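You operate a simulated robot arm through the tools that you are given. There is no shell and no other tool. Be economical: measure what you need, move in short steps, check, and stop when the job is done.

You are at the controls of a simulated robot arm. One attempt, no reset.

Task
Wipe the drops off the wooden tray, then set glass and soap on it.
Fine: the drinking glass and the green soap; use the purple cloth and put it back. Set down upright: drinking glass. What is to be rubbed or washed off counts as gone when no trace of it is left.
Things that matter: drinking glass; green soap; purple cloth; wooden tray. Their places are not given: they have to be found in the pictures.

Only the result counts: the job must be done as asked and must still hold three seconds after the hand-in. Knocking over, shifting, dropping, spilling or breaking anything else fails it. Flat cloth is picked up by pressing the open fingertips on it (5 to 10 N) and closing them slowly along it; thin cloth reads only 2 to 8 mm in the jaws.

Robot
A 7-joint arm with a two-finger parallel gripper, fixed in place. Base frame: the origin is at the foot of the arm, x ahead of it, y to its left, z up. Lengths are in mm, angles in rad, forces in N, time in s.
With the tool pointing down near the work surface it reaches from about 300 to 700 mm from the base axis. Its first joint turns from -1.152 to 1.152 rad. Payload 1.57 kg.
The tool frame sits at the grasp point between the pads (the TCP): z along the fingers, y along the line on which they close. The tips reach 30 mm beyond it. Largest opening 110 mm; finger width 24, thickness 12; the body of the gripper, 48 by 112 mm, starts 78 mm behind the TCP.
Orientation is that of the tool frame in the base frame, as a unit quaternion [w, x, y, z]. With the fingers straight down and closing along the base's y, the tool's x points along the base's -x, its y along +y and its z along -z.

Tools
- The arm moves only by the tool arm_command. Its argument "deltas" is a list of rows, each a list of 7 numbers: the shift along the tool's x, y, z in units of 250 mm (1.0 is 250 mm), then the turn, a rotation vector about the tool's x, y, z in units of 45 degrees (1.0 is 45 degrees), then the gripper command, from -1 (shut) to 1 (fully open), values between in proportion. In form: [[tx, ty, tz, rx, ry, rz, gripper], ...]. A call has 1 to 8 rows; each row is the pose to reach, as a shift and turn from the pose commanded when the call began, along the tool's axes at that moment. A call with a number of a shift or a turn outside -1 to 1 is refused whole. Each row takes 0.2 s and may step no farther than 50 mm and 0.15 rad from the row before; otherwise, or with a gripper value out of range, the whole call is refused. Where a pose cannot be reached the arm comes as near as it can. A force on the tool above 40 N (or 10 N above the force at the start of the call, whichever is more), or a blocked arm, ends the call early, and 0.2 s more pass. Each finger travels about 108 mm/s and halts on what it meets, pressing with about 36 N; the grip force reading is that of the motor and also rises with nothing between the fingers. The clock runs only during rows and for 0.2 s after the last one: add rows that repeat a pose to give the fingers time. The reply holds the time, the measured pose of the TCP, the force on the tool along the base axes, the opening and the grip force, in the units named above and with some noise, with the torque about the TCP (base axes, N m) and any sound that the robot's microphone picked up, and new pictures: "views" is both (left out), scene, wrist or none.
- Cameras (640 x 400 px; columns grow to the right, rows downward): "scene" is fixed at [182.7, -418.9, 1393.4]; the picture's right is [0.46, -0.89, 0.00], its down [-0.60, -0.31, -0.74] and it looks along [0.66, 0.34, -0.67] (base axes); focal length 337 px, centre (320, 200). "wrist" rides on the gripper at [70, 16, -141] in the tool frame; the picture's right is [-0.23, 0.97, 0.00], its down [-0.86, -0.20, -0.48] and it looks along [-0.47, -0.11, 0.88] (tool axes); focal length 222 px, centre (320, 200).
- locate(camera, pixels): for up to 12 pixels [column, row] of the newest picture of that camera ("zoom" is the newest enlarged one), the place [x, y, z] in the base frame of the surface seen there, good to about 2 mm. The clock stands still meanwhile.
- close_up(camera, box): a new picture of the part [left, top, right, bottom] of that camera's present view, enlarged. The clock stands still meanwhile.
- finish_job(): hands the job in; it is judged then, once.

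Work in short steps. Measure before you move; look again where a grasp or a placing could have gone wrong, and mend it. You have 80 turns and 200 pictures in all, those below and enlarged ones among them. Open the gripper and draw the arm clear of the work before you hand the job in, unless the task says otherwise; then end with one line.

The tools are called after "Call:" as name(argument=value, ...) on one line, values as JSON. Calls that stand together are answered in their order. arm_command: Moves the arm, as the interface text tells. Its arguments: {"type":"object","properties":{"deltas":{"type":"array","items":{"type":"array","items":{"type":"number"}}},"views":{"type":"string","enum":["both","scene","wrist","none"]}},"required":["deltas"]} The other tools are called the same way: locate (camera, pixels) gives the place of the surface under pixels of a picture; close_up (camera, box) takes an enlarged picture of a part of a camera's view; finish_job () hands the job in.

At the start:

```text
t: 0.0
ee_pos: [367.3, -249.7, 1172.0]
tool_rot: [0.0, -0.001, 1.0, 0.0]
contact_force: [0.0, -0.3, 0.3]
moment: [-0.02, -0.01, 0.01]
opening: 110.0
finger_force: 0.0
```

scene: 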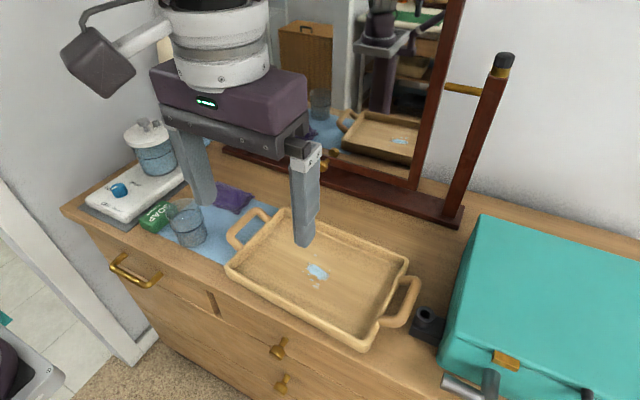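
wrist: 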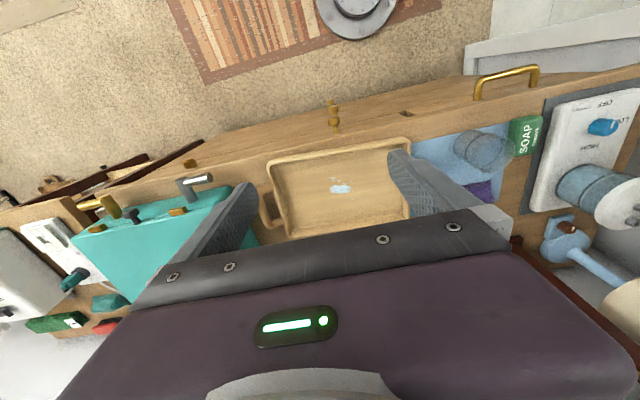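

The scene shows tray around (320,280), cloth at (233,198), glass at (187,222), soap at (155,216). I take enlarged pictures to measure.

Call:
close_up(camera="scene", box=[80, 120, 280, 280])

Call:
close_up(camera="wrist", box=[250, 90, 570, 260])

Call:
locate(camera="scene", pixels=[[318, 271], [316, 287], [233, 198], [187, 205], [190, 242], [155, 216], [228, 268], [285, 212], [407, 262], [367, 345], [220, 255], [280, 300]])

Call:
locate(camera="wrist", pixels=[[340, 189], [350, 206], [478, 190], [525, 135], [268, 165], [408, 143], [430, 150], [370, 160], [482, 150], [515, 120], [540, 120], [510, 155]])

```text
2.50 times, centred on (180, 200) of scene
```

zoom: 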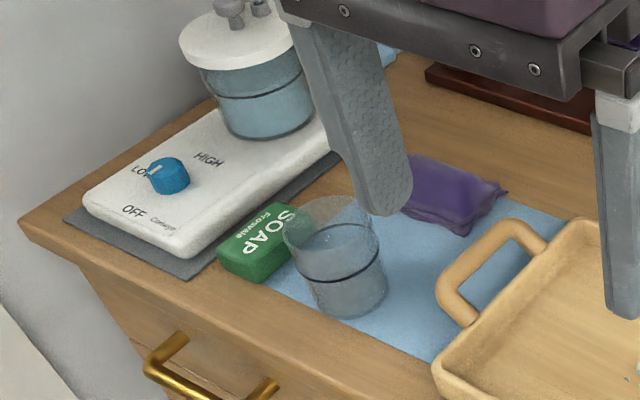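

```text
2.00 times, centred on (410, 175) of wrist
```

zoom: 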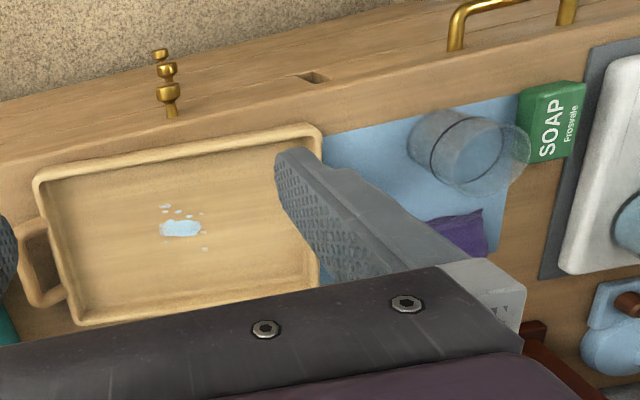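

```text
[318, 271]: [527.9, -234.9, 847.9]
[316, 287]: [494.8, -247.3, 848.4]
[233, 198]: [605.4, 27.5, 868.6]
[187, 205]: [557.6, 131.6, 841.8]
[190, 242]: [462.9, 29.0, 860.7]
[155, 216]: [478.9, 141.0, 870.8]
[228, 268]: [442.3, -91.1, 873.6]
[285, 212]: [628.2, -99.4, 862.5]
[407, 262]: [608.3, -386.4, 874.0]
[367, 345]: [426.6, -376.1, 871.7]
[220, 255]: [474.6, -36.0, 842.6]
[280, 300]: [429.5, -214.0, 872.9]
```

```text
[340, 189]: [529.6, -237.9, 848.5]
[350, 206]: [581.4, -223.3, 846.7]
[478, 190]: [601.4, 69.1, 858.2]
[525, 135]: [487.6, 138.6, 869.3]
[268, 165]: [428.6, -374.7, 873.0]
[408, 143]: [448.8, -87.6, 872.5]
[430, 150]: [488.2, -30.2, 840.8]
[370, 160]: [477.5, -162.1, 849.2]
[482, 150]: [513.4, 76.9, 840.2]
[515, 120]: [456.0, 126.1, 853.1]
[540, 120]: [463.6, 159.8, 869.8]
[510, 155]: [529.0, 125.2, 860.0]
```

The counter is at z≈841, tray floor 848, drops near (528,-236). I move over to the left to view cloth, glass and soap closely.

Call:
arm_command(deltas=[[-0.03, 0.125, 0.03, 0, 0, 0, 1], [-0.06, 0.25, 0.06, 0, 0, 0, 1], [-0.09, 0.375, 0.09, 0, 0, 0, 1], [-0.12, 0.5, 0.12, 0, 0, 0, 1], [-0.15, 0.625, 0.15, 0, 0, 0, 1], [-0.18, 0.75, 0.18, 0, 0, 0, 1], [-0.2, 0.875, 0.2, 0, 0, 0, 1], [-0.2, 1.0, 0.2, 0, 0, 0, 1]])

```text
t: 1.8
ee_pos: [415.3, 3.3, 1123.1]
tool_rot: [0.0, 0.0, 1.0, 0.0]
contact_force: [-0.4, -0.5, -0.2]
moment: [0.01, 0.01, 0.0]
opening: 110.3
finger_force: 0.1
```

scene: 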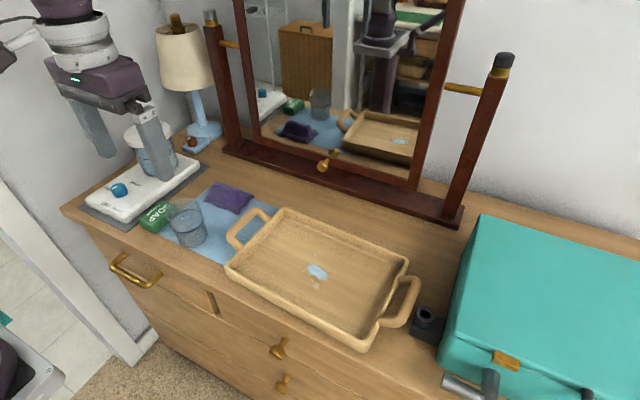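
wrist: 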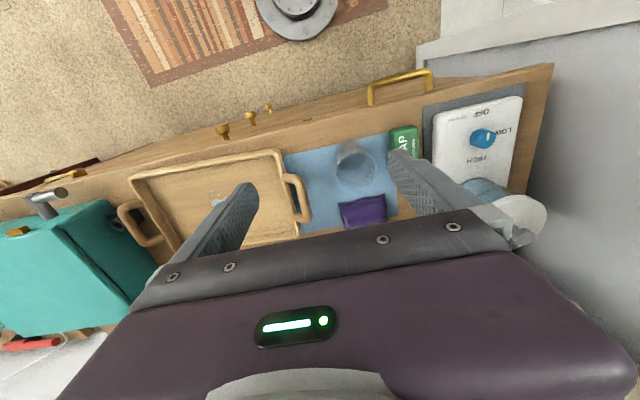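

The cloth lies clear now at (229,198) scene, (362,211) wrist; enlarge and measure.

Call:
close_up(camera="scene", box=[130, 160, 290, 260])

Call:
close_up(camera="wrist", box=[280, 120, 440, 240])

Call:
locate(camera="wrist", pixels=[[340, 205], [383, 198], [388, 219], [348, 229], [362, 211], [375, 205], [350, 215], [284, 155], [290, 235], [391, 131], [415, 127], [418, 150]])

Call:
locate(camera="scene", pixels=[[212, 186], [253, 196], [205, 198], [238, 212], [229, 197], [220, 192], [240, 200], [169, 205], [204, 207], [192, 246], [142, 222], [157, 231]])

```text
4.00 times, centred on (210, 210) of scene
```

zoom: 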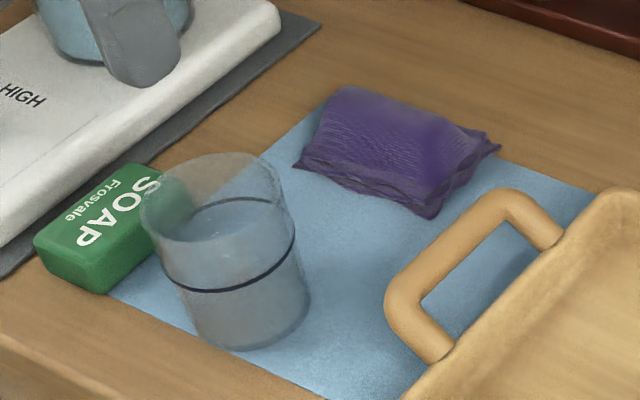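

```text
3.33 times, centred on (360, 180) of wrist
```

zoom: 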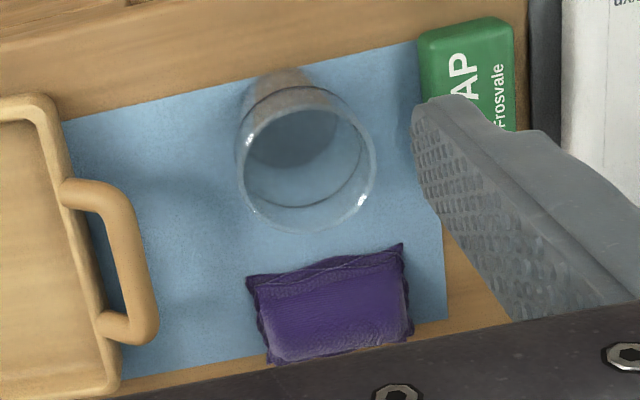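

```text
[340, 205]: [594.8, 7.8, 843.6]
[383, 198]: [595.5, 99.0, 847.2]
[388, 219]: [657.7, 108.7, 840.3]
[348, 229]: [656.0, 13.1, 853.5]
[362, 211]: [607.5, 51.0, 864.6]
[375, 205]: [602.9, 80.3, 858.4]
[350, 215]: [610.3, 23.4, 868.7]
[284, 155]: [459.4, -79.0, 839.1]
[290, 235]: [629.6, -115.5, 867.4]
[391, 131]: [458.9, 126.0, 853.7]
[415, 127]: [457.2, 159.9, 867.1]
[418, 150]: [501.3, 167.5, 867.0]
```

```text
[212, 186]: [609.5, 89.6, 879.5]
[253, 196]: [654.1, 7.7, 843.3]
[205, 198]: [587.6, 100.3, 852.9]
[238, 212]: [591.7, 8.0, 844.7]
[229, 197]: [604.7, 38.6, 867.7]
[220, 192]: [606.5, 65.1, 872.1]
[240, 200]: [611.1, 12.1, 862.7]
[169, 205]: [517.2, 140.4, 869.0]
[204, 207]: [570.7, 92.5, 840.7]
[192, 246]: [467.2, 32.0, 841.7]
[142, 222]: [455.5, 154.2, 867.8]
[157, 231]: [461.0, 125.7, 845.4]
```

The cloth is a folded pad about x 592–657, y 8–103, top ≈868. I check the mirror, the glass and the tray handle for clearance before choosing the grip direction.

Call:
locate(camera="scene", pixels=[[323, 166], [260, 160], [225, 150], [280, 175], [262, 130], [300, 170], [230, 247], [262, 212], [150, 155], [192, 143], [120, 189], [430, 320]])

Call:
arm_command(deltas=[[0, 0.05, 0, 0, 0, -0.17, 1], [0, 0.1, 0, 0, 0, -0.34, 1], [0, 0.1, 0, 0, 0, -0.51, 1], [0, 0.1, 0, 0, 0, -0.68, 1], [0, 0.1, 0, 0, 0, -0.85, 1], [0, 0.1, 0, 0, 0, -1.0, 1]], views="none")

```text
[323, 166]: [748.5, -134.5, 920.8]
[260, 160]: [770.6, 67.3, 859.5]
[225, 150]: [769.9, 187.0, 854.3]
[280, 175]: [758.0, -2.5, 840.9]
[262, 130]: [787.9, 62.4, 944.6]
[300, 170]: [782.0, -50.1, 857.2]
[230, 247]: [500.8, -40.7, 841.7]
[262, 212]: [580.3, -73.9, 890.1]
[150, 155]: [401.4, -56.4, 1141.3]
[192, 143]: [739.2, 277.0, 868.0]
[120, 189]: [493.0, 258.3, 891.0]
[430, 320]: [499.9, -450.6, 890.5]
```

```text
t: 3.2
ee_pos: [417.9, 26.0, 1122.9]
tool_rot: [0.0, -0.384, 0.923, 0.0]
contact_force: [-0.5, -0.8, -0.3]
moment: [-0.01, -0.01, -0.05]
opening: 109.9
finger_force: 0.0
```

Mirror foot starts at x≈745, so closing along x is clear. I finish the turn and go above the cloth.

Call:
arm_command(deltas=[[-0.085, -0.065, 0.05, 0, 0, -0.15, 1], [-0.19, -0.143, 0.1, 0, 0, -0.3, 1], [-0.285, -0.214, 0.15, 0, 0, -0.45, 1], [-0.38, -0.286, 0.2, 0, 0, -0.6, 1], [-0.475, -0.357, 0.25, 0, 0, -0.75, 1], [-0.57, -0.43, 0.3, 0, 0, -0.9, 1], [-0.665, -0.5, 0.35, 0, 0, -1.0, 1], [-0.665, -0.5, 0.4, 0, 0, -1.0, 0.6]])

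```text
t: 5.0
ee_pos: [623.7, 54.1, 1022.8]
tool_rot: [0.0, 0.708, -0.707, 0.0]
contact_force: [-0.8, 0.3, 0.9]
moment: [-0.02, 0.03, -0.01]
opening: 88.1
finger_force: 0.1
```

scene: 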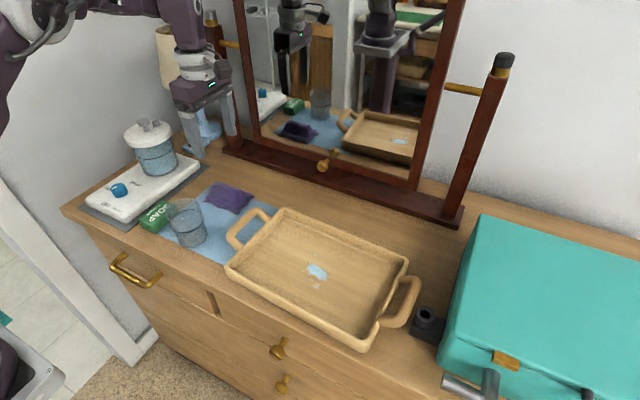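
wrist: 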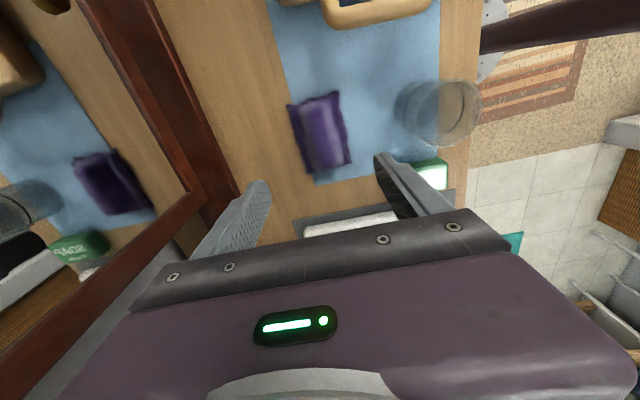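

The wrist view now shows the cloth at (321,132) and glass at (440,113). I measure the cloth's edges here.

Call:
close_up(camera="wrist", box=[260, 70, 500, 220])

Call:
locate(camera="wrist", pixels=[[289, 104], [339, 92], [352, 163], [307, 172], [293, 130], [343, 125], [320, 132], [300, 135], [335, 135], [320, 105], [328, 160], [312, 150]])

```text
2.67 times, centred on (380, 145) of wrist
```

zoom: 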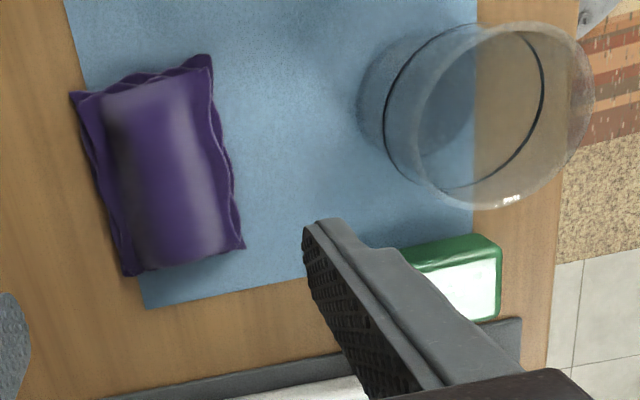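

```text
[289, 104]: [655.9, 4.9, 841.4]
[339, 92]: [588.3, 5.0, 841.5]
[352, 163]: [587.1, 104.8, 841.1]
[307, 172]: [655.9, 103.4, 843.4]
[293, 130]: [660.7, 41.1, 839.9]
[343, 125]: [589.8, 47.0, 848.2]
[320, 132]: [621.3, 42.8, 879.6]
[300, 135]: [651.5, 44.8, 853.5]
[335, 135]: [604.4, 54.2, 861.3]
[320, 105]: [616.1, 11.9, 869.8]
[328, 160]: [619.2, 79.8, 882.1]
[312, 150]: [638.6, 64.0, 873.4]
```

Cloth pad: x 588–657, y 5–105, hump up to ≈880. I go straight down with tips ≈8 mm above the counter.

Call:
arm_command(deltas=[[0, 0, 0.15, 0, 0, 0, 0.6], [0, 0, 0.3, 0, 0, 0, 0.6], [0, 0, 0.42, 0, 0, 0, 0.6], [0, 0, 0.5, 0, 0, 0, 0.6], [0, 0, 0.57, 0, 0, 0, 0.6]])

```text
t: 6.2
ee_pos: [624.6, 56.6, 880.3]
tool_rot: [0.0, -0.707, 0.707, 0.001]
contact_force: [-0.7, 0.4, -0.1]
moment: [-0.02, 0.0, 0.0]
opening: 87.9
finger_force: 0.1
```

scene: 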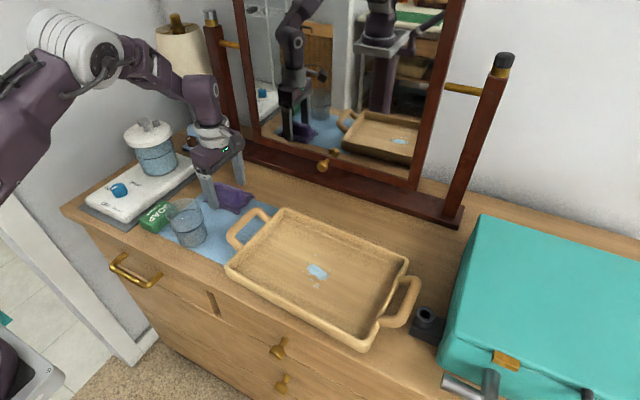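
wrist: 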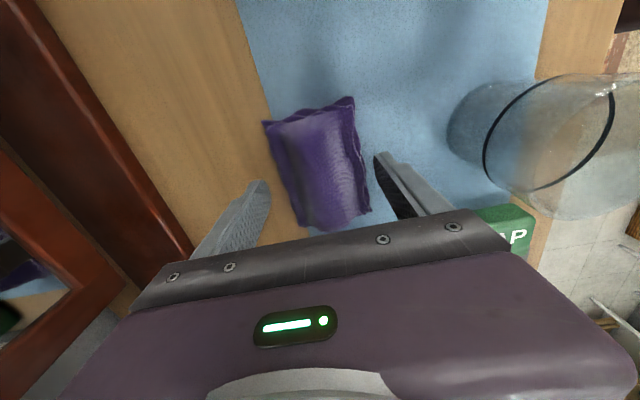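

Fingers straddle the pad. Closing slowly.

Call:
arm_command(deltas=[[0, 0, 0, 0, 0, 0, 0.4], [0, 0, 0, 0, 0, 0, 0.2], [0, 0, 0, 0, 0, 0, 0.0], [0, 0, 0, 0, 0, 0, -0.3], [0, 0, 0, 0, 0, 0, -0.6], [0, 0, 0, 0, 0, 0, -1], [0, 0, 0, 0, 0, 0, -1], [0, 0, 0, 0, 0, 0, -1]])

```text
t: 8.0
ee_pos: [624.7, 55.9, 880.7]
tool_rot: [0.0, 0.707, -0.707, 0.0]
contact_force: [0.1, -0.2, 0.1]
moment: [0.03, -0.01, -0.02]
opening: 68.7
finger_force: 35.6
```

scene: 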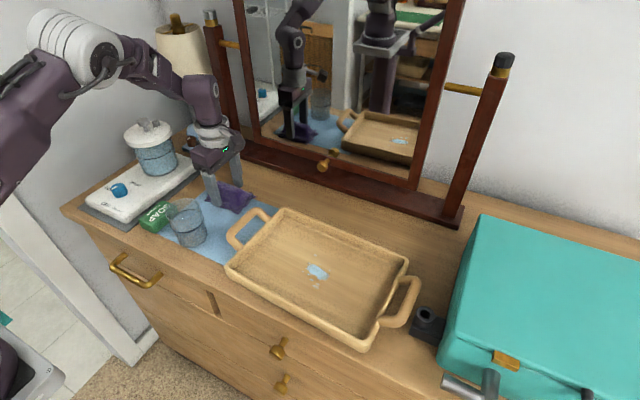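
wrist: 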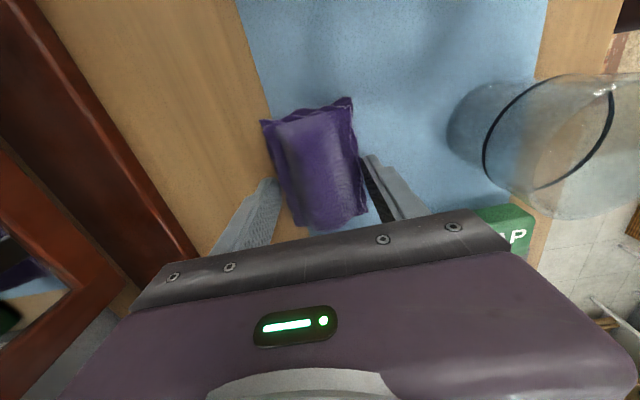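

Held at 68.7 mm. I lift 100 mm and move toward the tray at height.

Call:
arm_command(deltas=[[0, 0, -0.1, 0, 0, 0, -1], [0, 0, -0.25, 0, 0, 0, -1], [0, 0, -0.4, 0, 0, 0, -1]])

Call:
close_up(camera="scene", box=[220, 200, 420, 350])

```text
t: 8.8
ee_pos: [625.0, 55.6, 981.7]
tool_rot: [0.0, 0.707, -0.707, 0.0]
contact_force: [-0.5, -0.4, 0.1]
moment: [0.01, -0.01, 0.04]
opening: 68.8
finger_force: 36.4
```

scene: 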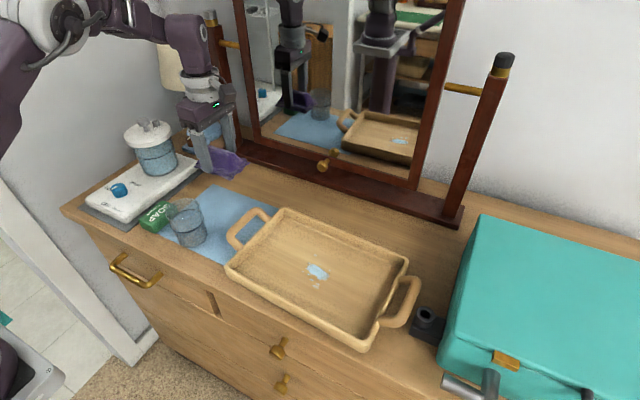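
wrist: 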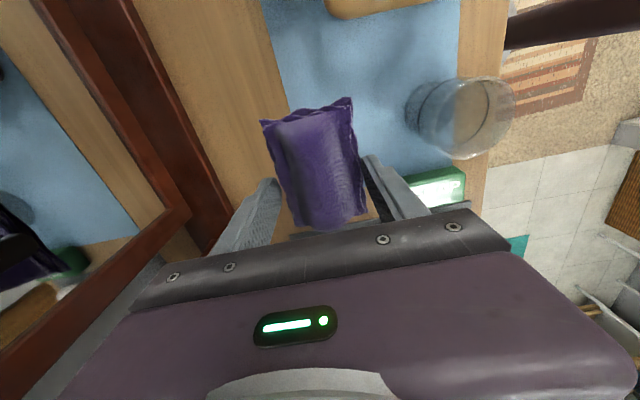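

```text
2.67 times, centred on (320, 275) of scene
```

zoom: 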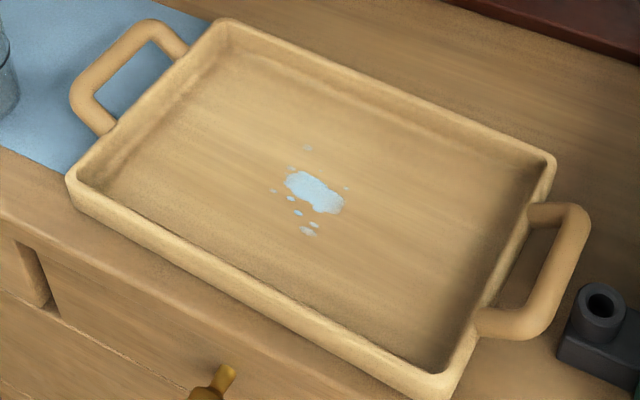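

Cloth is held and lifted. I measure the drop extents in the enlarged picture, and the tray's inner walls.

Call:
locate(camera="zoom", pixels=[[307, 147], [272, 190], [347, 188], [309, 231], [314, 194], [341, 205], [290, 180], [235, 55], [115, 185], [435, 360], [535, 175], [300, 285]])

```text
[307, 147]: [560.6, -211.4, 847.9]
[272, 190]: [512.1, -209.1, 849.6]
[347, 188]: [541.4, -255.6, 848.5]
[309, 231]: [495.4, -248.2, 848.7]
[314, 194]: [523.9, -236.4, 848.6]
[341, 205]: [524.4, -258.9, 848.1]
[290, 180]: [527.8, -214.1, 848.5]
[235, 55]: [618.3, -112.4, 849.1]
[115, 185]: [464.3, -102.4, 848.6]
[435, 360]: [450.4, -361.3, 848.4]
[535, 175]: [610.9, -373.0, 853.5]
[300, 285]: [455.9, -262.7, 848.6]
```

Drops span x 495–562, y −260…−209; the tray floor is x≈455–615. I carry the cloth over the tray.

Call:
arm_command(deltas=[[0.1, 0.04, 0, 0, 0, 0, -1], [0.26, 0.1, 0, 0, 0, 0, -1], [0.42, 0.16, 0, 0, 0, 0, -1], [0.58, 0.22, 0, 0, 0, 0, -1], [0.74, 0.28, 0, 0, 0, 0, -1], [0.9, 0.34, 0, 0, 0, 0, -1], [1.0, 0.38, 0, 0, 0, 0, -1]], views="none")

Call:
arm_command(deltas=[[0.16, 0, 0.1, 0, 0, 0, -1], [0.16, 0, 0.2, 0, 0, 0, -1], [0.16, 0, 0.3, 0, 0, 0, -1], [0.16, 0, 0.34, 0, 0, 0, -1]])

```text
t: 10.4
ee_pos: [528.7, -193.8, 981.3]
tool_rot: [0.0, -0.707, 0.707, 0.001]
contact_force: [-0.1, -0.7, 0.1]
moment: [-0.04, 0.01, -0.02]
opening: 68.7
finger_force: 36.5
```

```text
t: 11.4
ee_pos: [528.3, -236.1, 895.4]
tool_rot: [0.0, 0.707, -0.707, 0.0]
contact_force: [0.8, 0.7, -0.3]
moment: [0.01, 0.02, 0.01]
opening: 69.0
finger_force: 36.1
```

scene: 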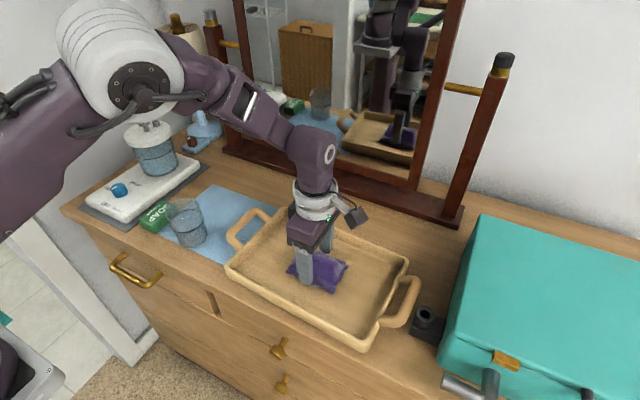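
wrist: 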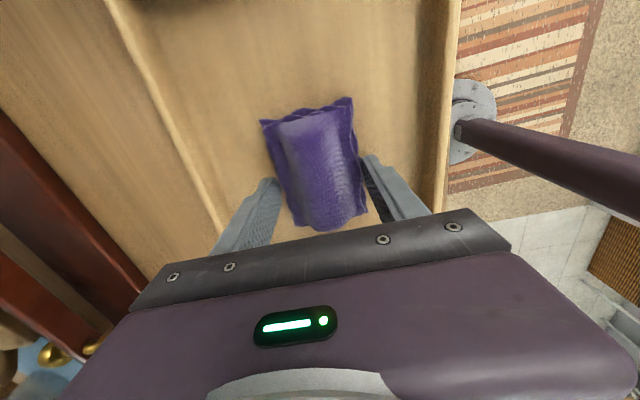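

Cloth hangs about 7 mm above the floor. I lower in small steps watching the force.

Call:
arm_command(deltas=[[0, 0, 0.012, 0, 0, 0, -1], [0, 0, 0.02, 0, 0, 0, -1], [0, 0, 0.026, 0, 0, 0, -1], [0, 0, 0.03, 0, 0, 0, -1]], views="none")

```text
t: 12.4
ee_pos: [528.0, -235.7, 887.7]
tool_rot: [0.0, -0.707, 0.707, 0.0]
contact_force: [-8.3, 3.5, 19.5]
moment: [0.13, 0.24, 0.04]
opening: 68.7
finger_force: 36.2
```

Contact at 19.5 N; I ease off about half a millimetre and wipe along x over the drops.

Call:
arm_command(deltas=[[0, 0, -0.002, 0, 0, 0, -1], [0, 0.04, -0.002, 0, 0, 0, -1], [0, 0.08, -0.002, 0, 0, 0, -1], [0, 0.1, -0.002, 0, 0, 0, -1], [0, 0.05, -0.002, 0, 0, 0, -1], [0, 0, -0.002, 0, 0, 0, -1]], views="scene")

```text
t: 13.8
ee_pos: [527.5, -235.5, 888.3]
tool_rot: [-0.001, -0.706, 0.708, 0.001]
contact_force: [-5.7, -1.1, 12.1]
moment: [-0.04, 0.05, -0.03]
opening: 68.7
finger_force: 36.2
```

scene: 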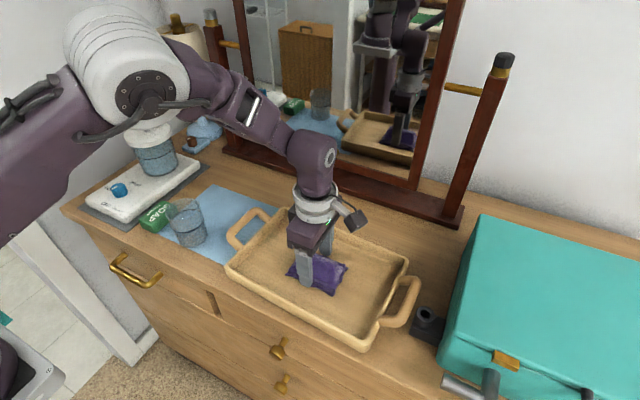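

Force 12 N, tray has not moved. I stroke to the far side in x and also along y.

Call:
arm_command(deltas=[[0, -0.05, 0, 0, 0, 0, -1], [0, -0.1, 0, 0, 0, 0, -1], [0, -0.12, 0, 0, 0, 0, -1], [0, -0.06, 0, 0, 0, 0, -1], [0, 0, 0, 0, 0, 0, -1], [0, 0.06, 0, 0, 0, 0, -1], [0, 0.1, 0, 0, 0, 0, -1], [0, 0, 0, 0, 0, 0, -1]], views="none")

Call:
arm_command(deltas=[[0.06, 0, 0, 0, 0, 0, -1], [0.12, 0, 0, 0, 0, 0, -1], [0.12, 0.06, 0, 0, 0, 0, -1], [0.0, 0.06, 0, 0, 0, 0, -1], [-0.12, 0.06, 0, 0, 0, 0, -1], [-0.12, -0.06, 0, 0, 0, 0, -1], [0, -0.06, 0, 0, 0, 0, -1], [0.12, -0.06, 0, 0, 0, 0, -1]], views="none")

Call:
arm_command(deltas=[[0, 0, -0.1, 0, 0, 0, -1], [0, 0, -0.25, 0, 0, 0, -1], [-0.15, 0, -0.35, 0, 0, 0, -1], [-0.3, 0, -0.35, 0, 0, 0, -1], [-0.45, 0, -0.35, 0, 0, 0, -1], [-0.6, 0, -0.35, 0, 0, 0, -1], [-0.75, 0, -0.35, 0, 0, 0, -1], [-0.9, 0, -0.35, 0, 0, 0, -1]])

Call:
close_up(camera="scene", box=[220, 200, 420, 350])

```text
t: 15.6
ee_pos: [525.7, -235.3, 887.1]
tool_rot: [-0.002, -0.707, 0.708, 0.0]
contact_force: [-12.6, -1.0, 29.1]
moment: [-0.01, 1.14, -0.01]
opening: 68.7
finger_force: 36.3
```

```text
t: 17.4
ee_pos: [542.7, -264.2, 888.5]
tool_rot: [0.0, 0.707, -0.707, 0.0]
contact_force: [-0.9, -0.9, -0.2]
moment: [0.0, 0.0, 0.0]
opening: 68.9
finger_force: 36.6
```

```text
t: 19.2
ee_pos: [544.8, -37.6, 974.1]
tool_rot: [0.0, -0.707, 0.707, 0.0]
contact_force: [0.0, 0.7, -0.2]
moment: [0.04, 0.03, 0.02]
opening: 68.9
finger_force: 35.3
```

scene: 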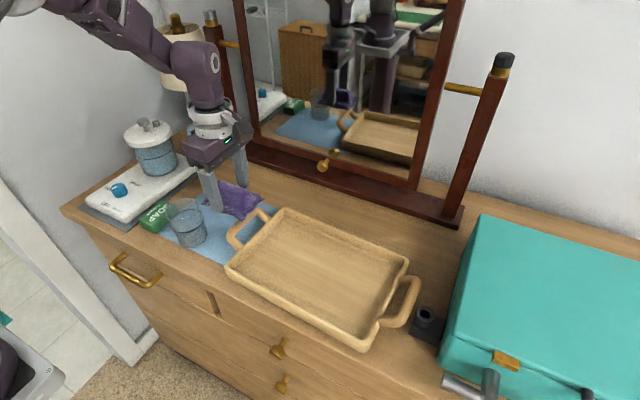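
wrist: 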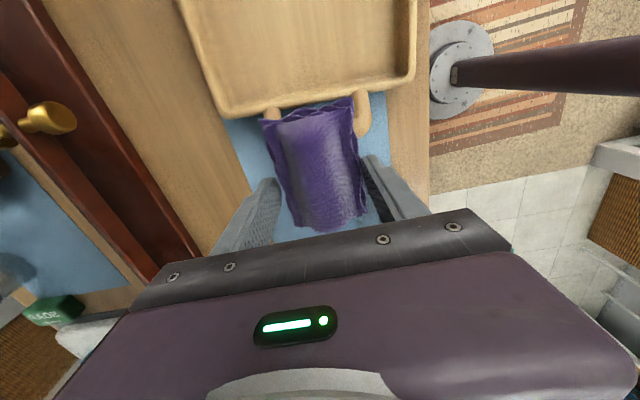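

```text
2.67 times, centred on (320, 275) of scene
```

zoom: 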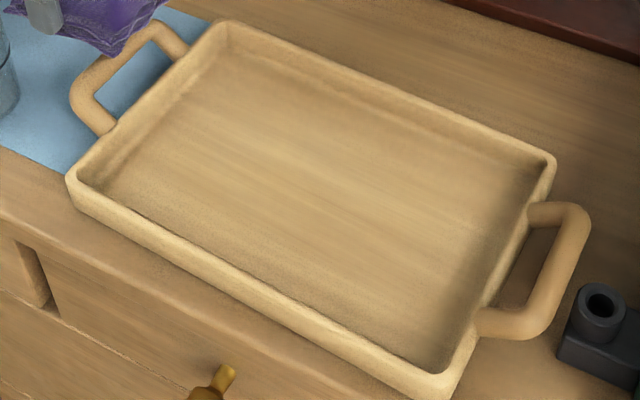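

The drops appear gone and the tray unmoved. A tighter look at the wiped area confirms before returning the cloth.

Call:
close_up(camera="scene", box=[280, 240, 360, 300])

Call:
close_up(camera="wrist", box=[180, 0, 430, 120])

```text
6.67 times, centred on (320, 270) of scene
```

zoom: 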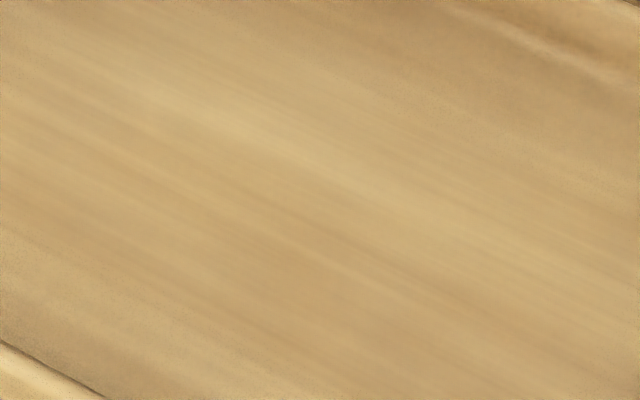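

```text
2.56 times, centred on (305, 60) of wrist
```

zoom: 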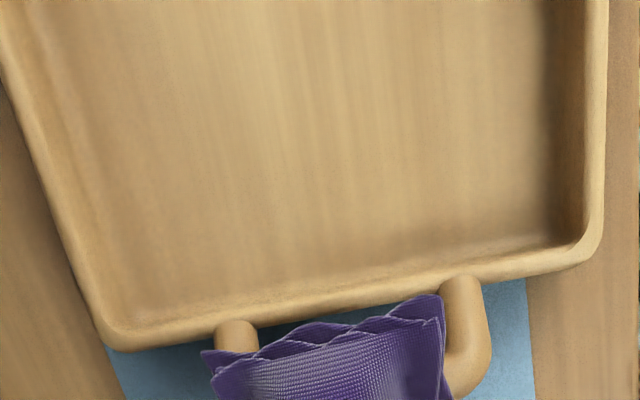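

Tray is clean. Return the cloth to its original spot (624.7, 56), approach from above.

Call:
arm_command(deltas=[[-0.1, -0.09, 0, 0, 0, 0, -1], [-0.22, -0.2, 0, 0, 0, 0, -1], [-0.374, -0.32, 0, 0, 0, 0, -1], [-0.374, -0.32, 0.1, 0, 0, 0, -1], [-0.374, -0.32, 0.2, 0, 0, 0, -1], [-0.374, -0.32, 0.3, 0, 0, 0, -1], [-0.374, -0.32, 0.34, 0, 0, 0, -1]], views="none")

```text
t: 20.8
ee_pos: [624.0, 55.0, 890.5]
tool_rot: [-0.001, -0.707, 0.707, 0.0]
contact_force: [-0.2, -0.9, -1.0]
moment: [-0.01, 0.0, -0.01]
opening: 69.0
finger_force: 36.0
```

Aligned within a millimetre; lower 9 mm in small steps.

Call:
arm_command(deltas=[[0, 0, 0.016, 0, 0, 0, -1], [0, 0, 0.028, 0, 0, 0, -1], [0, 0, 0.034, 0, 0, 0, -1], [0, 0, 0.037, 0, 0, 0, -1]], views="none")

```text
t: 21.8
ee_pos: [624.9, 53.4, 881.8]
tool_rot: [0.0, 0.708, -0.707, 0.0]
contact_force: [-0.2, -0.3, -0.5]
moment: [0.01, -0.02, -0.02]
opening: 68.7
finger_force: 36.3
```

Call:
arm_command(deltas=[[0, 0, 0.004, 0, 0, 0, -1], [0, 0, 0.006, 0, 0, 0, -1], [0, 0, 0.006, 0, 0, 0, 0.4], [0, 0, 0.006, 0, 0, 0, 0.6], [0, 0, -0.05, 0, 0, 0, 0.6], [0, 0, -0.2, 0, 0, 0, 0.6], [0, 0, -0.4, 0, 0, 0, 0.6], [0, 0, -0.55, 0, 0, 0, 0.6]])

```text
t: 23.6
ee_pos: [622.5, 52.2, 1018.1]
tool_rot: [0.0, 0.707, -0.707, 0.001]
contact_force: [-0.4, -0.1, -0.3]
moment: [-0.01, -0.02, 0.03]
opening: 88.3
finger_force: 0.1
```

scene: 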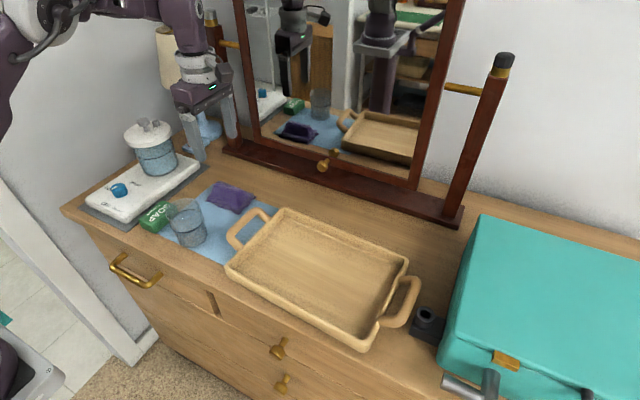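
wrist: 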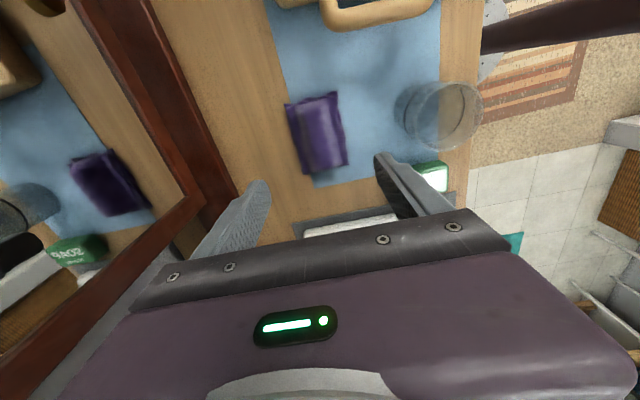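

Cloth is back in place. Now measure the glass and soap from both cameras.

Call:
close_up(camera="wrist", box=[370, 60, 530, 160])

Call:
locate(camera="zoom", pixels=[[110, 155], [180, 100], [230, 200], [320, 80], [440, 180], [330, 360], [250, 120], [420, 110], [180, 340], [300, 200], [385, 220], [140, 230]])

Call:
close_up(camera="scene", box=[130, 180, 230, 260])

Call:
locate(camera="scene", pixels=[[168, 212], [200, 206], [172, 225], [178, 241], [192, 246], [205, 238], [188, 232], [188, 223], [196, 215], [180, 201], [165, 235], [207, 232]])

```text
4.00 times, centred on (450, 110) of wrist
```

zoom: 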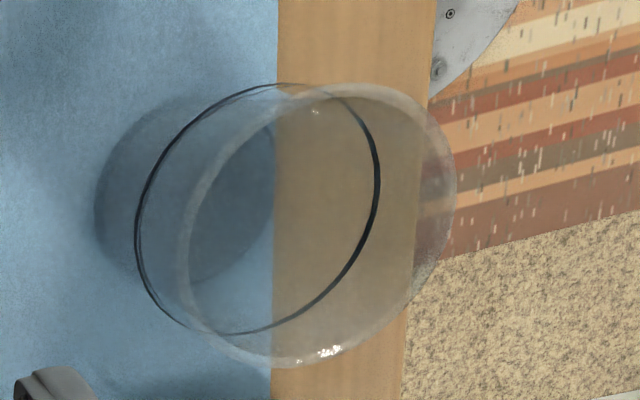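

```text
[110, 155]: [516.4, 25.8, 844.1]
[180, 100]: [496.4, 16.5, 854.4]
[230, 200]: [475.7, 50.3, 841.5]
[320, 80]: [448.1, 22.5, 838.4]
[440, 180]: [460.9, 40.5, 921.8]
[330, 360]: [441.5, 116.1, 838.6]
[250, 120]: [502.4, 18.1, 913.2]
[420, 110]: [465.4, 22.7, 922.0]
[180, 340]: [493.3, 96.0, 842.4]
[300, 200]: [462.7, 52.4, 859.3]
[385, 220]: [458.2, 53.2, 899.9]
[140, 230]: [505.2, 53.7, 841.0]
```

```text
5.00 times, centred on (180, 220) of scene
```

zoom: 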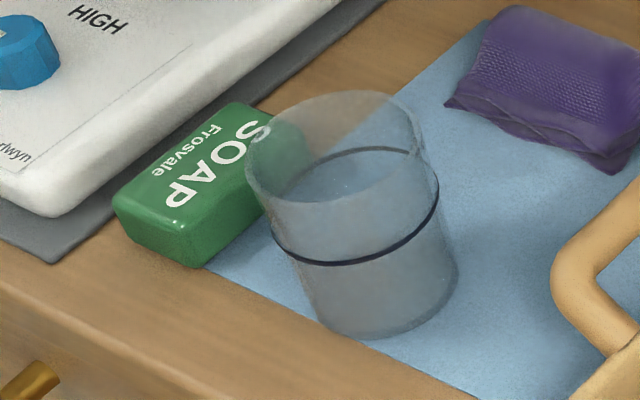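

```text
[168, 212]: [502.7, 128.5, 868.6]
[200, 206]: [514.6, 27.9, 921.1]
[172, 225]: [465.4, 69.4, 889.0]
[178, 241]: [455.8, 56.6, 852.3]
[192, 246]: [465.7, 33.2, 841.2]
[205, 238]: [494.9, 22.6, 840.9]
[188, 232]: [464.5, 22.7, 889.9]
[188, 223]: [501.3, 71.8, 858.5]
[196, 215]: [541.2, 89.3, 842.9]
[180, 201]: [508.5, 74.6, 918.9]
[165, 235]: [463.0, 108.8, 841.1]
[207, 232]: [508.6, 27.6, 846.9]
```

Projecting the rim and the base, the glass axis is at about (489, 46), rim radius ≈35, height ≈81 (top 922). I move above it, fingers fully open.

Call:
arm_command(deltas=[[0, 0.13, 0, 0, 0, 0, 1], [0.01, 0.27, 0, 0, 0, 0, 1], [0.02, 0.4, 0, 0, 0, 0, 1], [0.025, 0.534, 0, 0, 0, 0, 1], [0.025, 0.534, 0, 0, 0, 0, 1]])

Call:
close_up(camera="wrist", box=[220, 40, 460, 220])

```text
t: 24.8
ee_pos: [490.0, 47.2, 1018.0]
tool_rot: [0.0, -0.707, 0.707, 0.0]
contact_force: [0.3, -0.9, 0.5]
moment: [-0.03, 0.02, 0.04]
opening: 110.0
finger_force: 0.1
```

scene: 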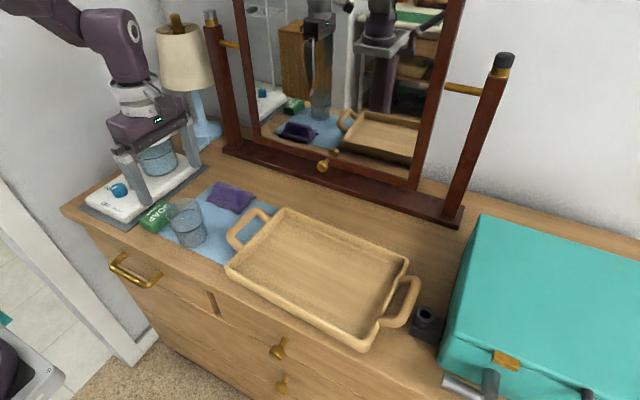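
wrist: 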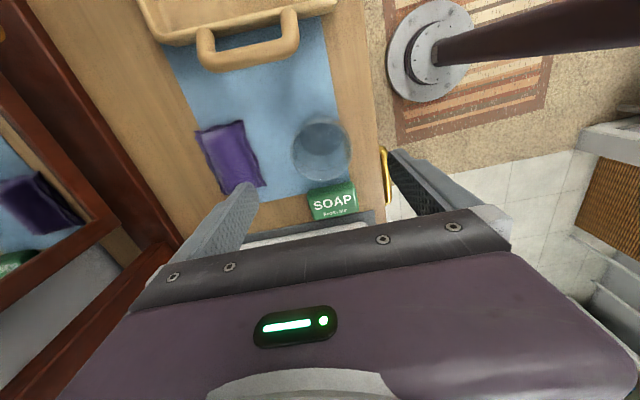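

```text
2.22 times, centred on (340, 130) of wrist
```

zoom: 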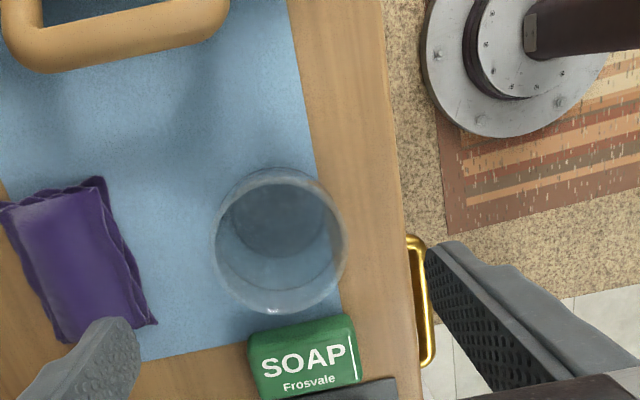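

Glass axis re-projected at ≈(489, 45), matching the TCP. I descend to z≈890.

Call:
arm_command(deltas=[[0.005, 0.003, 0.12, 0, 0, 0, 1], [0.005, 0.003, 0.24, 0, 0, 0, 1], [0.005, 0.003, 0.36, 0, 0, 0, 1], [0.005, 0.003, 0.46, 0, 0, 0, 1], [0.005, 0.003, 0.512, 0, 0, 0, 1]])

```text
t: 26.0
ee_pos: [491.3, 47.9, 890.9]
tool_rot: [0.0, 0.707, -0.707, -0.001]
contact_force: [-0.1, 0.2, -0.6]
moment: [0.03, -0.04, -0.03]
opening: 110.1
finger_force: 0.0
```

scene: 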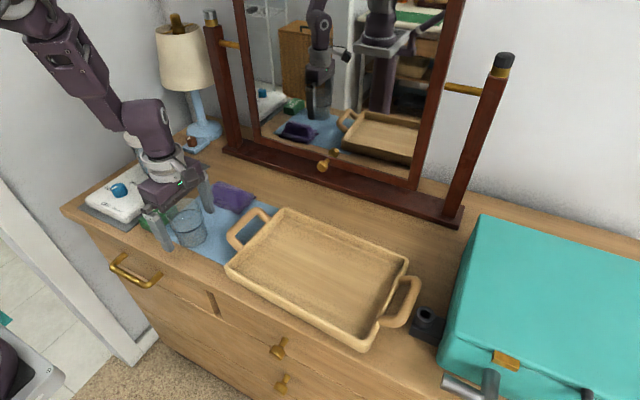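
wrist: 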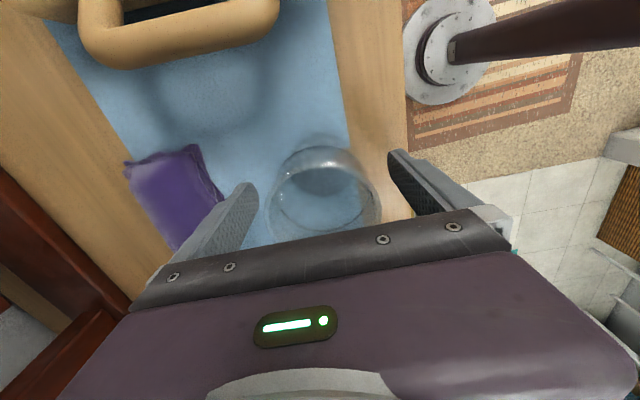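

Fingers straddle the glass. I close slowly.

Call:
arm_command(deltas=[[0.006, 0.003, 0, 0, 0, 0, 0.7], [0.006, 0.003, 0, 0, 0, 0, 0.5], [0.006, 0.003, 0, 0, 0, 0, 0.3], [0.006, 0.003, 0, 0, 0, 0, 0.2], [0.006, 0.003, 0, 0, 0, 0, 0.1], [0.006, 0.003, 0, 0, 0, 0, 0.0], [0.006, 0.003, 0, 0, 0, 0, -0.1], [0.006, 0.003, 0, 0, 0, 0, -0.1]])

```text
t: 27.8
ee_pos: [488.8, 44.2, 891.8]
tool_rot: [0.0, -0.707, 0.707, 0.0]
contact_force: [-0.5, -0.2, 1.0]
moment: [-0.01, -0.03, -0.03]
opening: 66.6
finger_force: 35.7
```

scene: 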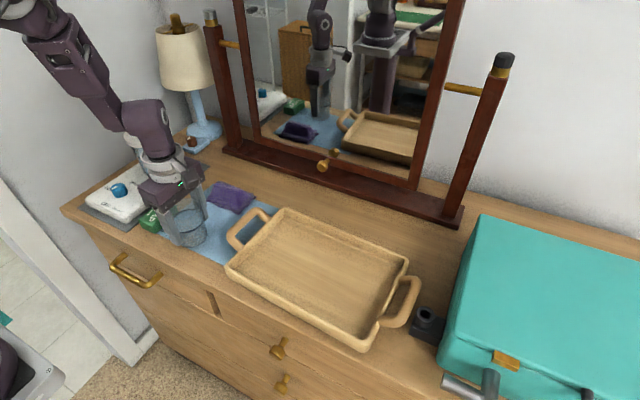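
wrist: 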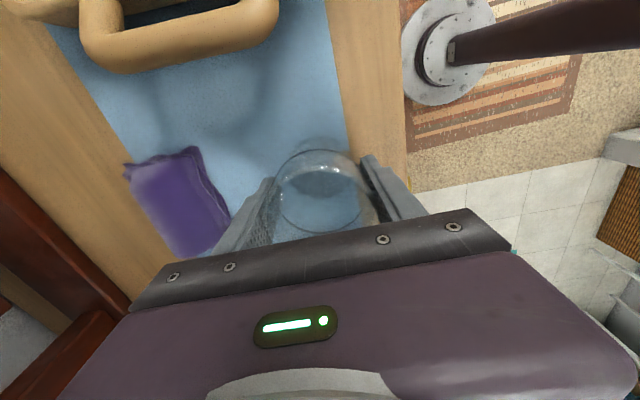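

Held at 66.6 mm. Lift smoothly.

Call:
arm_command(deltas=[[0, 0, -0.02, 0, 0, 0, -0.1], [0, 0, -0.08, 0, 0, 0, -0.1], [0, 0, -0.16, 0, 0, 0, -0.1], [0, 0, -0.24, 0, 0, 0, -0.1], [0, 0, -0.32, 0, 0, 0, -0.1], [0, 0, -0.37, 0, 0, 0, -0.1], [0, 0, -0.4, 0, 0, 0, -0.1]])

```text
t: 29.4
ee_pos: [489.3, 42.2, 991.1]
tool_rot: [0.0, 0.708, -0.706, 0.0]
contact_force: [-0.3, -0.2, -0.9]
moment: [-0.02, -0.01, 0.01]
opening: 66.3
finger_force: 36.1
```

scene: 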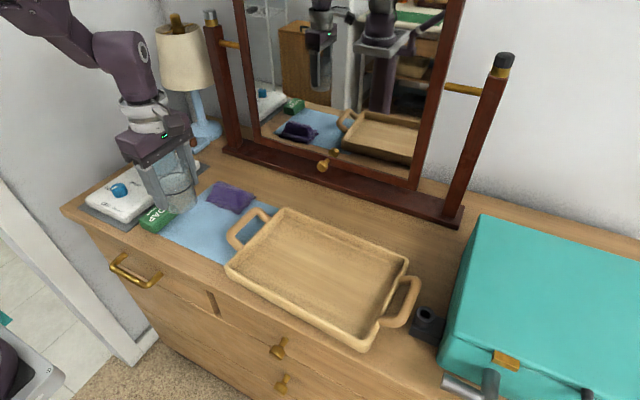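
wrist: 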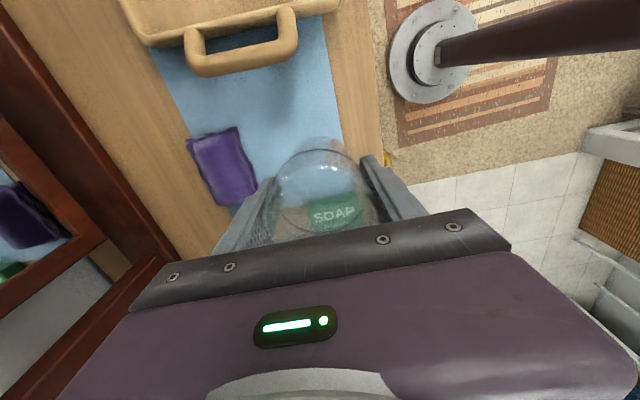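

The glass is up and empty. I carry it over the tray towards (533, −280).

Call:
arm_command(deltas=[[0.06, -0.01, 0, 0, 0, 0, -0.1], [0.18, -0.03, 0, 0, 0, 0, -0.1], [0.32, -0.05, 0, 0, 0, 0, -0.1], [0.46, -0.07, 0, 0, 0, 0, -0.1], [0.6, -0.1, 0, 0, 0, 0, -0.1], [0.74, -0.12, 0, 0, 0, 0, -0.1], [0.87, -0.13, 0, 0, 0, 0, -0.1], [0.95, -0.13, 0, 0, 0, 0, -0.1]], views="none")

Call:
arm_command(deltas=[[0.08, -0.012, 0, 0, 0, 0, -0.1], [0.2, -0.03, 0, 0, 0, 0, -0.1], [0.3, -0.046, 0, 0, 0, 0, -0.1], [0.34, -0.046, 0.05, 0, 0, 0, -0.1], [0.34, -0.046, 0.15, 0, 0, 0, -0.1], [0.34, -0.046, 0.25, 0, 0, 0, -0.1], [0.34, -0.046, 0.32, 0, 0, 0, -0.1], [0.34, -0.046, 0.34, 0, 0, 0, -0.1]])

```text
t: 31.2
ee_pos: [521.2, -194.9, 989.3]
tool_rot: [0.0, 0.707, -0.707, 0.0]
contact_force: [-0.3, 0.6, -0.3]
moment: [0.01, -0.04, 0.03]
opening: 66.2
finger_force: 35.9
```

```text
t: 33.0
ee_pos: [532.6, -278.3, 905.1]
tool_rot: [0.0, -0.707, 0.707, 0.001]
contact_force: [0.6, 0.1, -1.3]
moment: [0.03, -0.01, 0.02]
opening: 66.5
finger_force: 35.9
```

scene: 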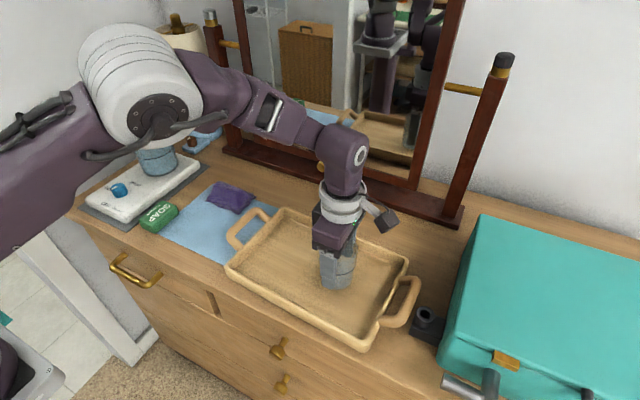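
wrist: 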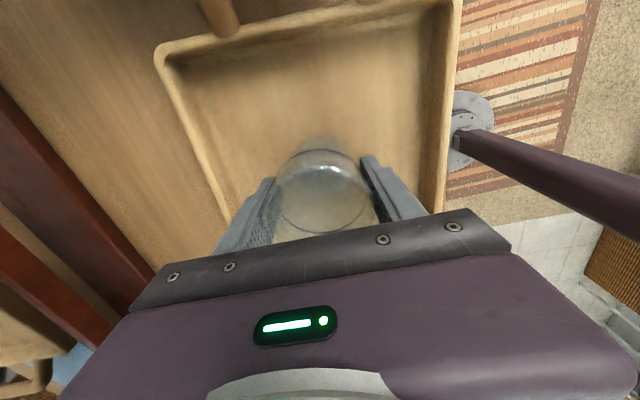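

Over the tray, about 6 mm above the floor. I lower gently until contact.

Call:
arm_command(deltas=[[0, 0, 0.01, 0, 0, 0, -0.1], [0, 0, 0.016, 0, 0, 0, -0.1], [0, 0, 0.02, 0, 0, 0, -0.1], [0, 0, 0.022, 0, 0, 0, -0.1]], views="none")

```text
t: 34.0
ee_pos: [533.0, -276.7, 899.4]
tool_rot: [-0.001, 0.707, -0.707, 0.0]
contact_force: [0.0, 0.9, -0.1]
moment: [0.01, -0.03, -0.03]
opening: 66.4
finger_force: 36.0
```

Call:
arm_command(deltas=[[0, 0, 0.003, 0, 0, 0, -0.1], [0, 0, 0.005, 0, 0, 0, -0.1], [0, 0, 0.006, 0, 0, 0, -0.1]], views="none")

```text
t: 34.8
ee_pos: [533.0, -278.8, 897.8]
tool_rot: [-0.001, 0.707, -0.707, 0.0]
contact_force: [1.4, 1.4, 11.7]
moment: [0.16, -0.05, 0.0]
opening: 66.4
finger_force: 35.4
```

Contact at 11.7 N. I ease slightly, open, and withdraw straight up.

Call:
arm_command(deltas=[[0, 0, -0.002, 0, 0, 0, -0.1], [0, 0, -0.002, 0, 0, 0, 0.3], [0, 0, -0.002, 0, 0, 0, 0.5], [0, 0, -0.002, 0, 0, 0, 0.6], [0, 0, -0.1, 0, 0, 0, 0.6], [0, 0, -0.25, 0, 0, 0, 0.6], [0, 0, -0.4, 0, 0, 0, 0.6], [0, 0, -0.5, 0, 0, 0, 0.6]])

```text
t: 36.6
ee_pos: [533.2, -278.5, 1023.6]
tool_rot: [0.0, -0.707, 0.708, 0.001]
contact_force: [0.2, -0.2, -1.3]
moment: [0.0, -0.02, 0.02]
opening: 87.9
finger_force: 0.1
```

scene: 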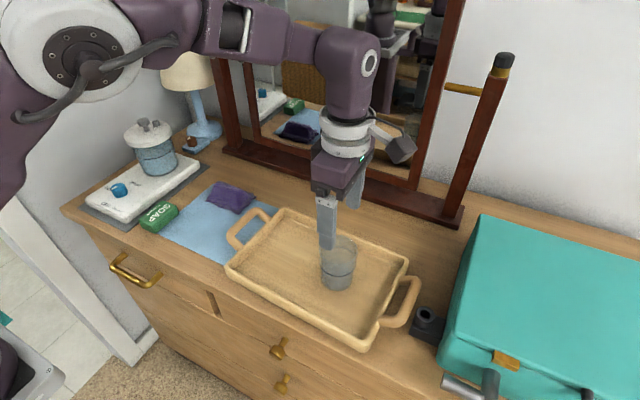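
wrist: 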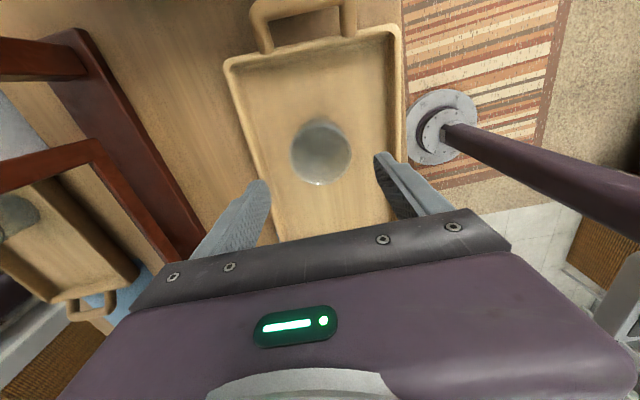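

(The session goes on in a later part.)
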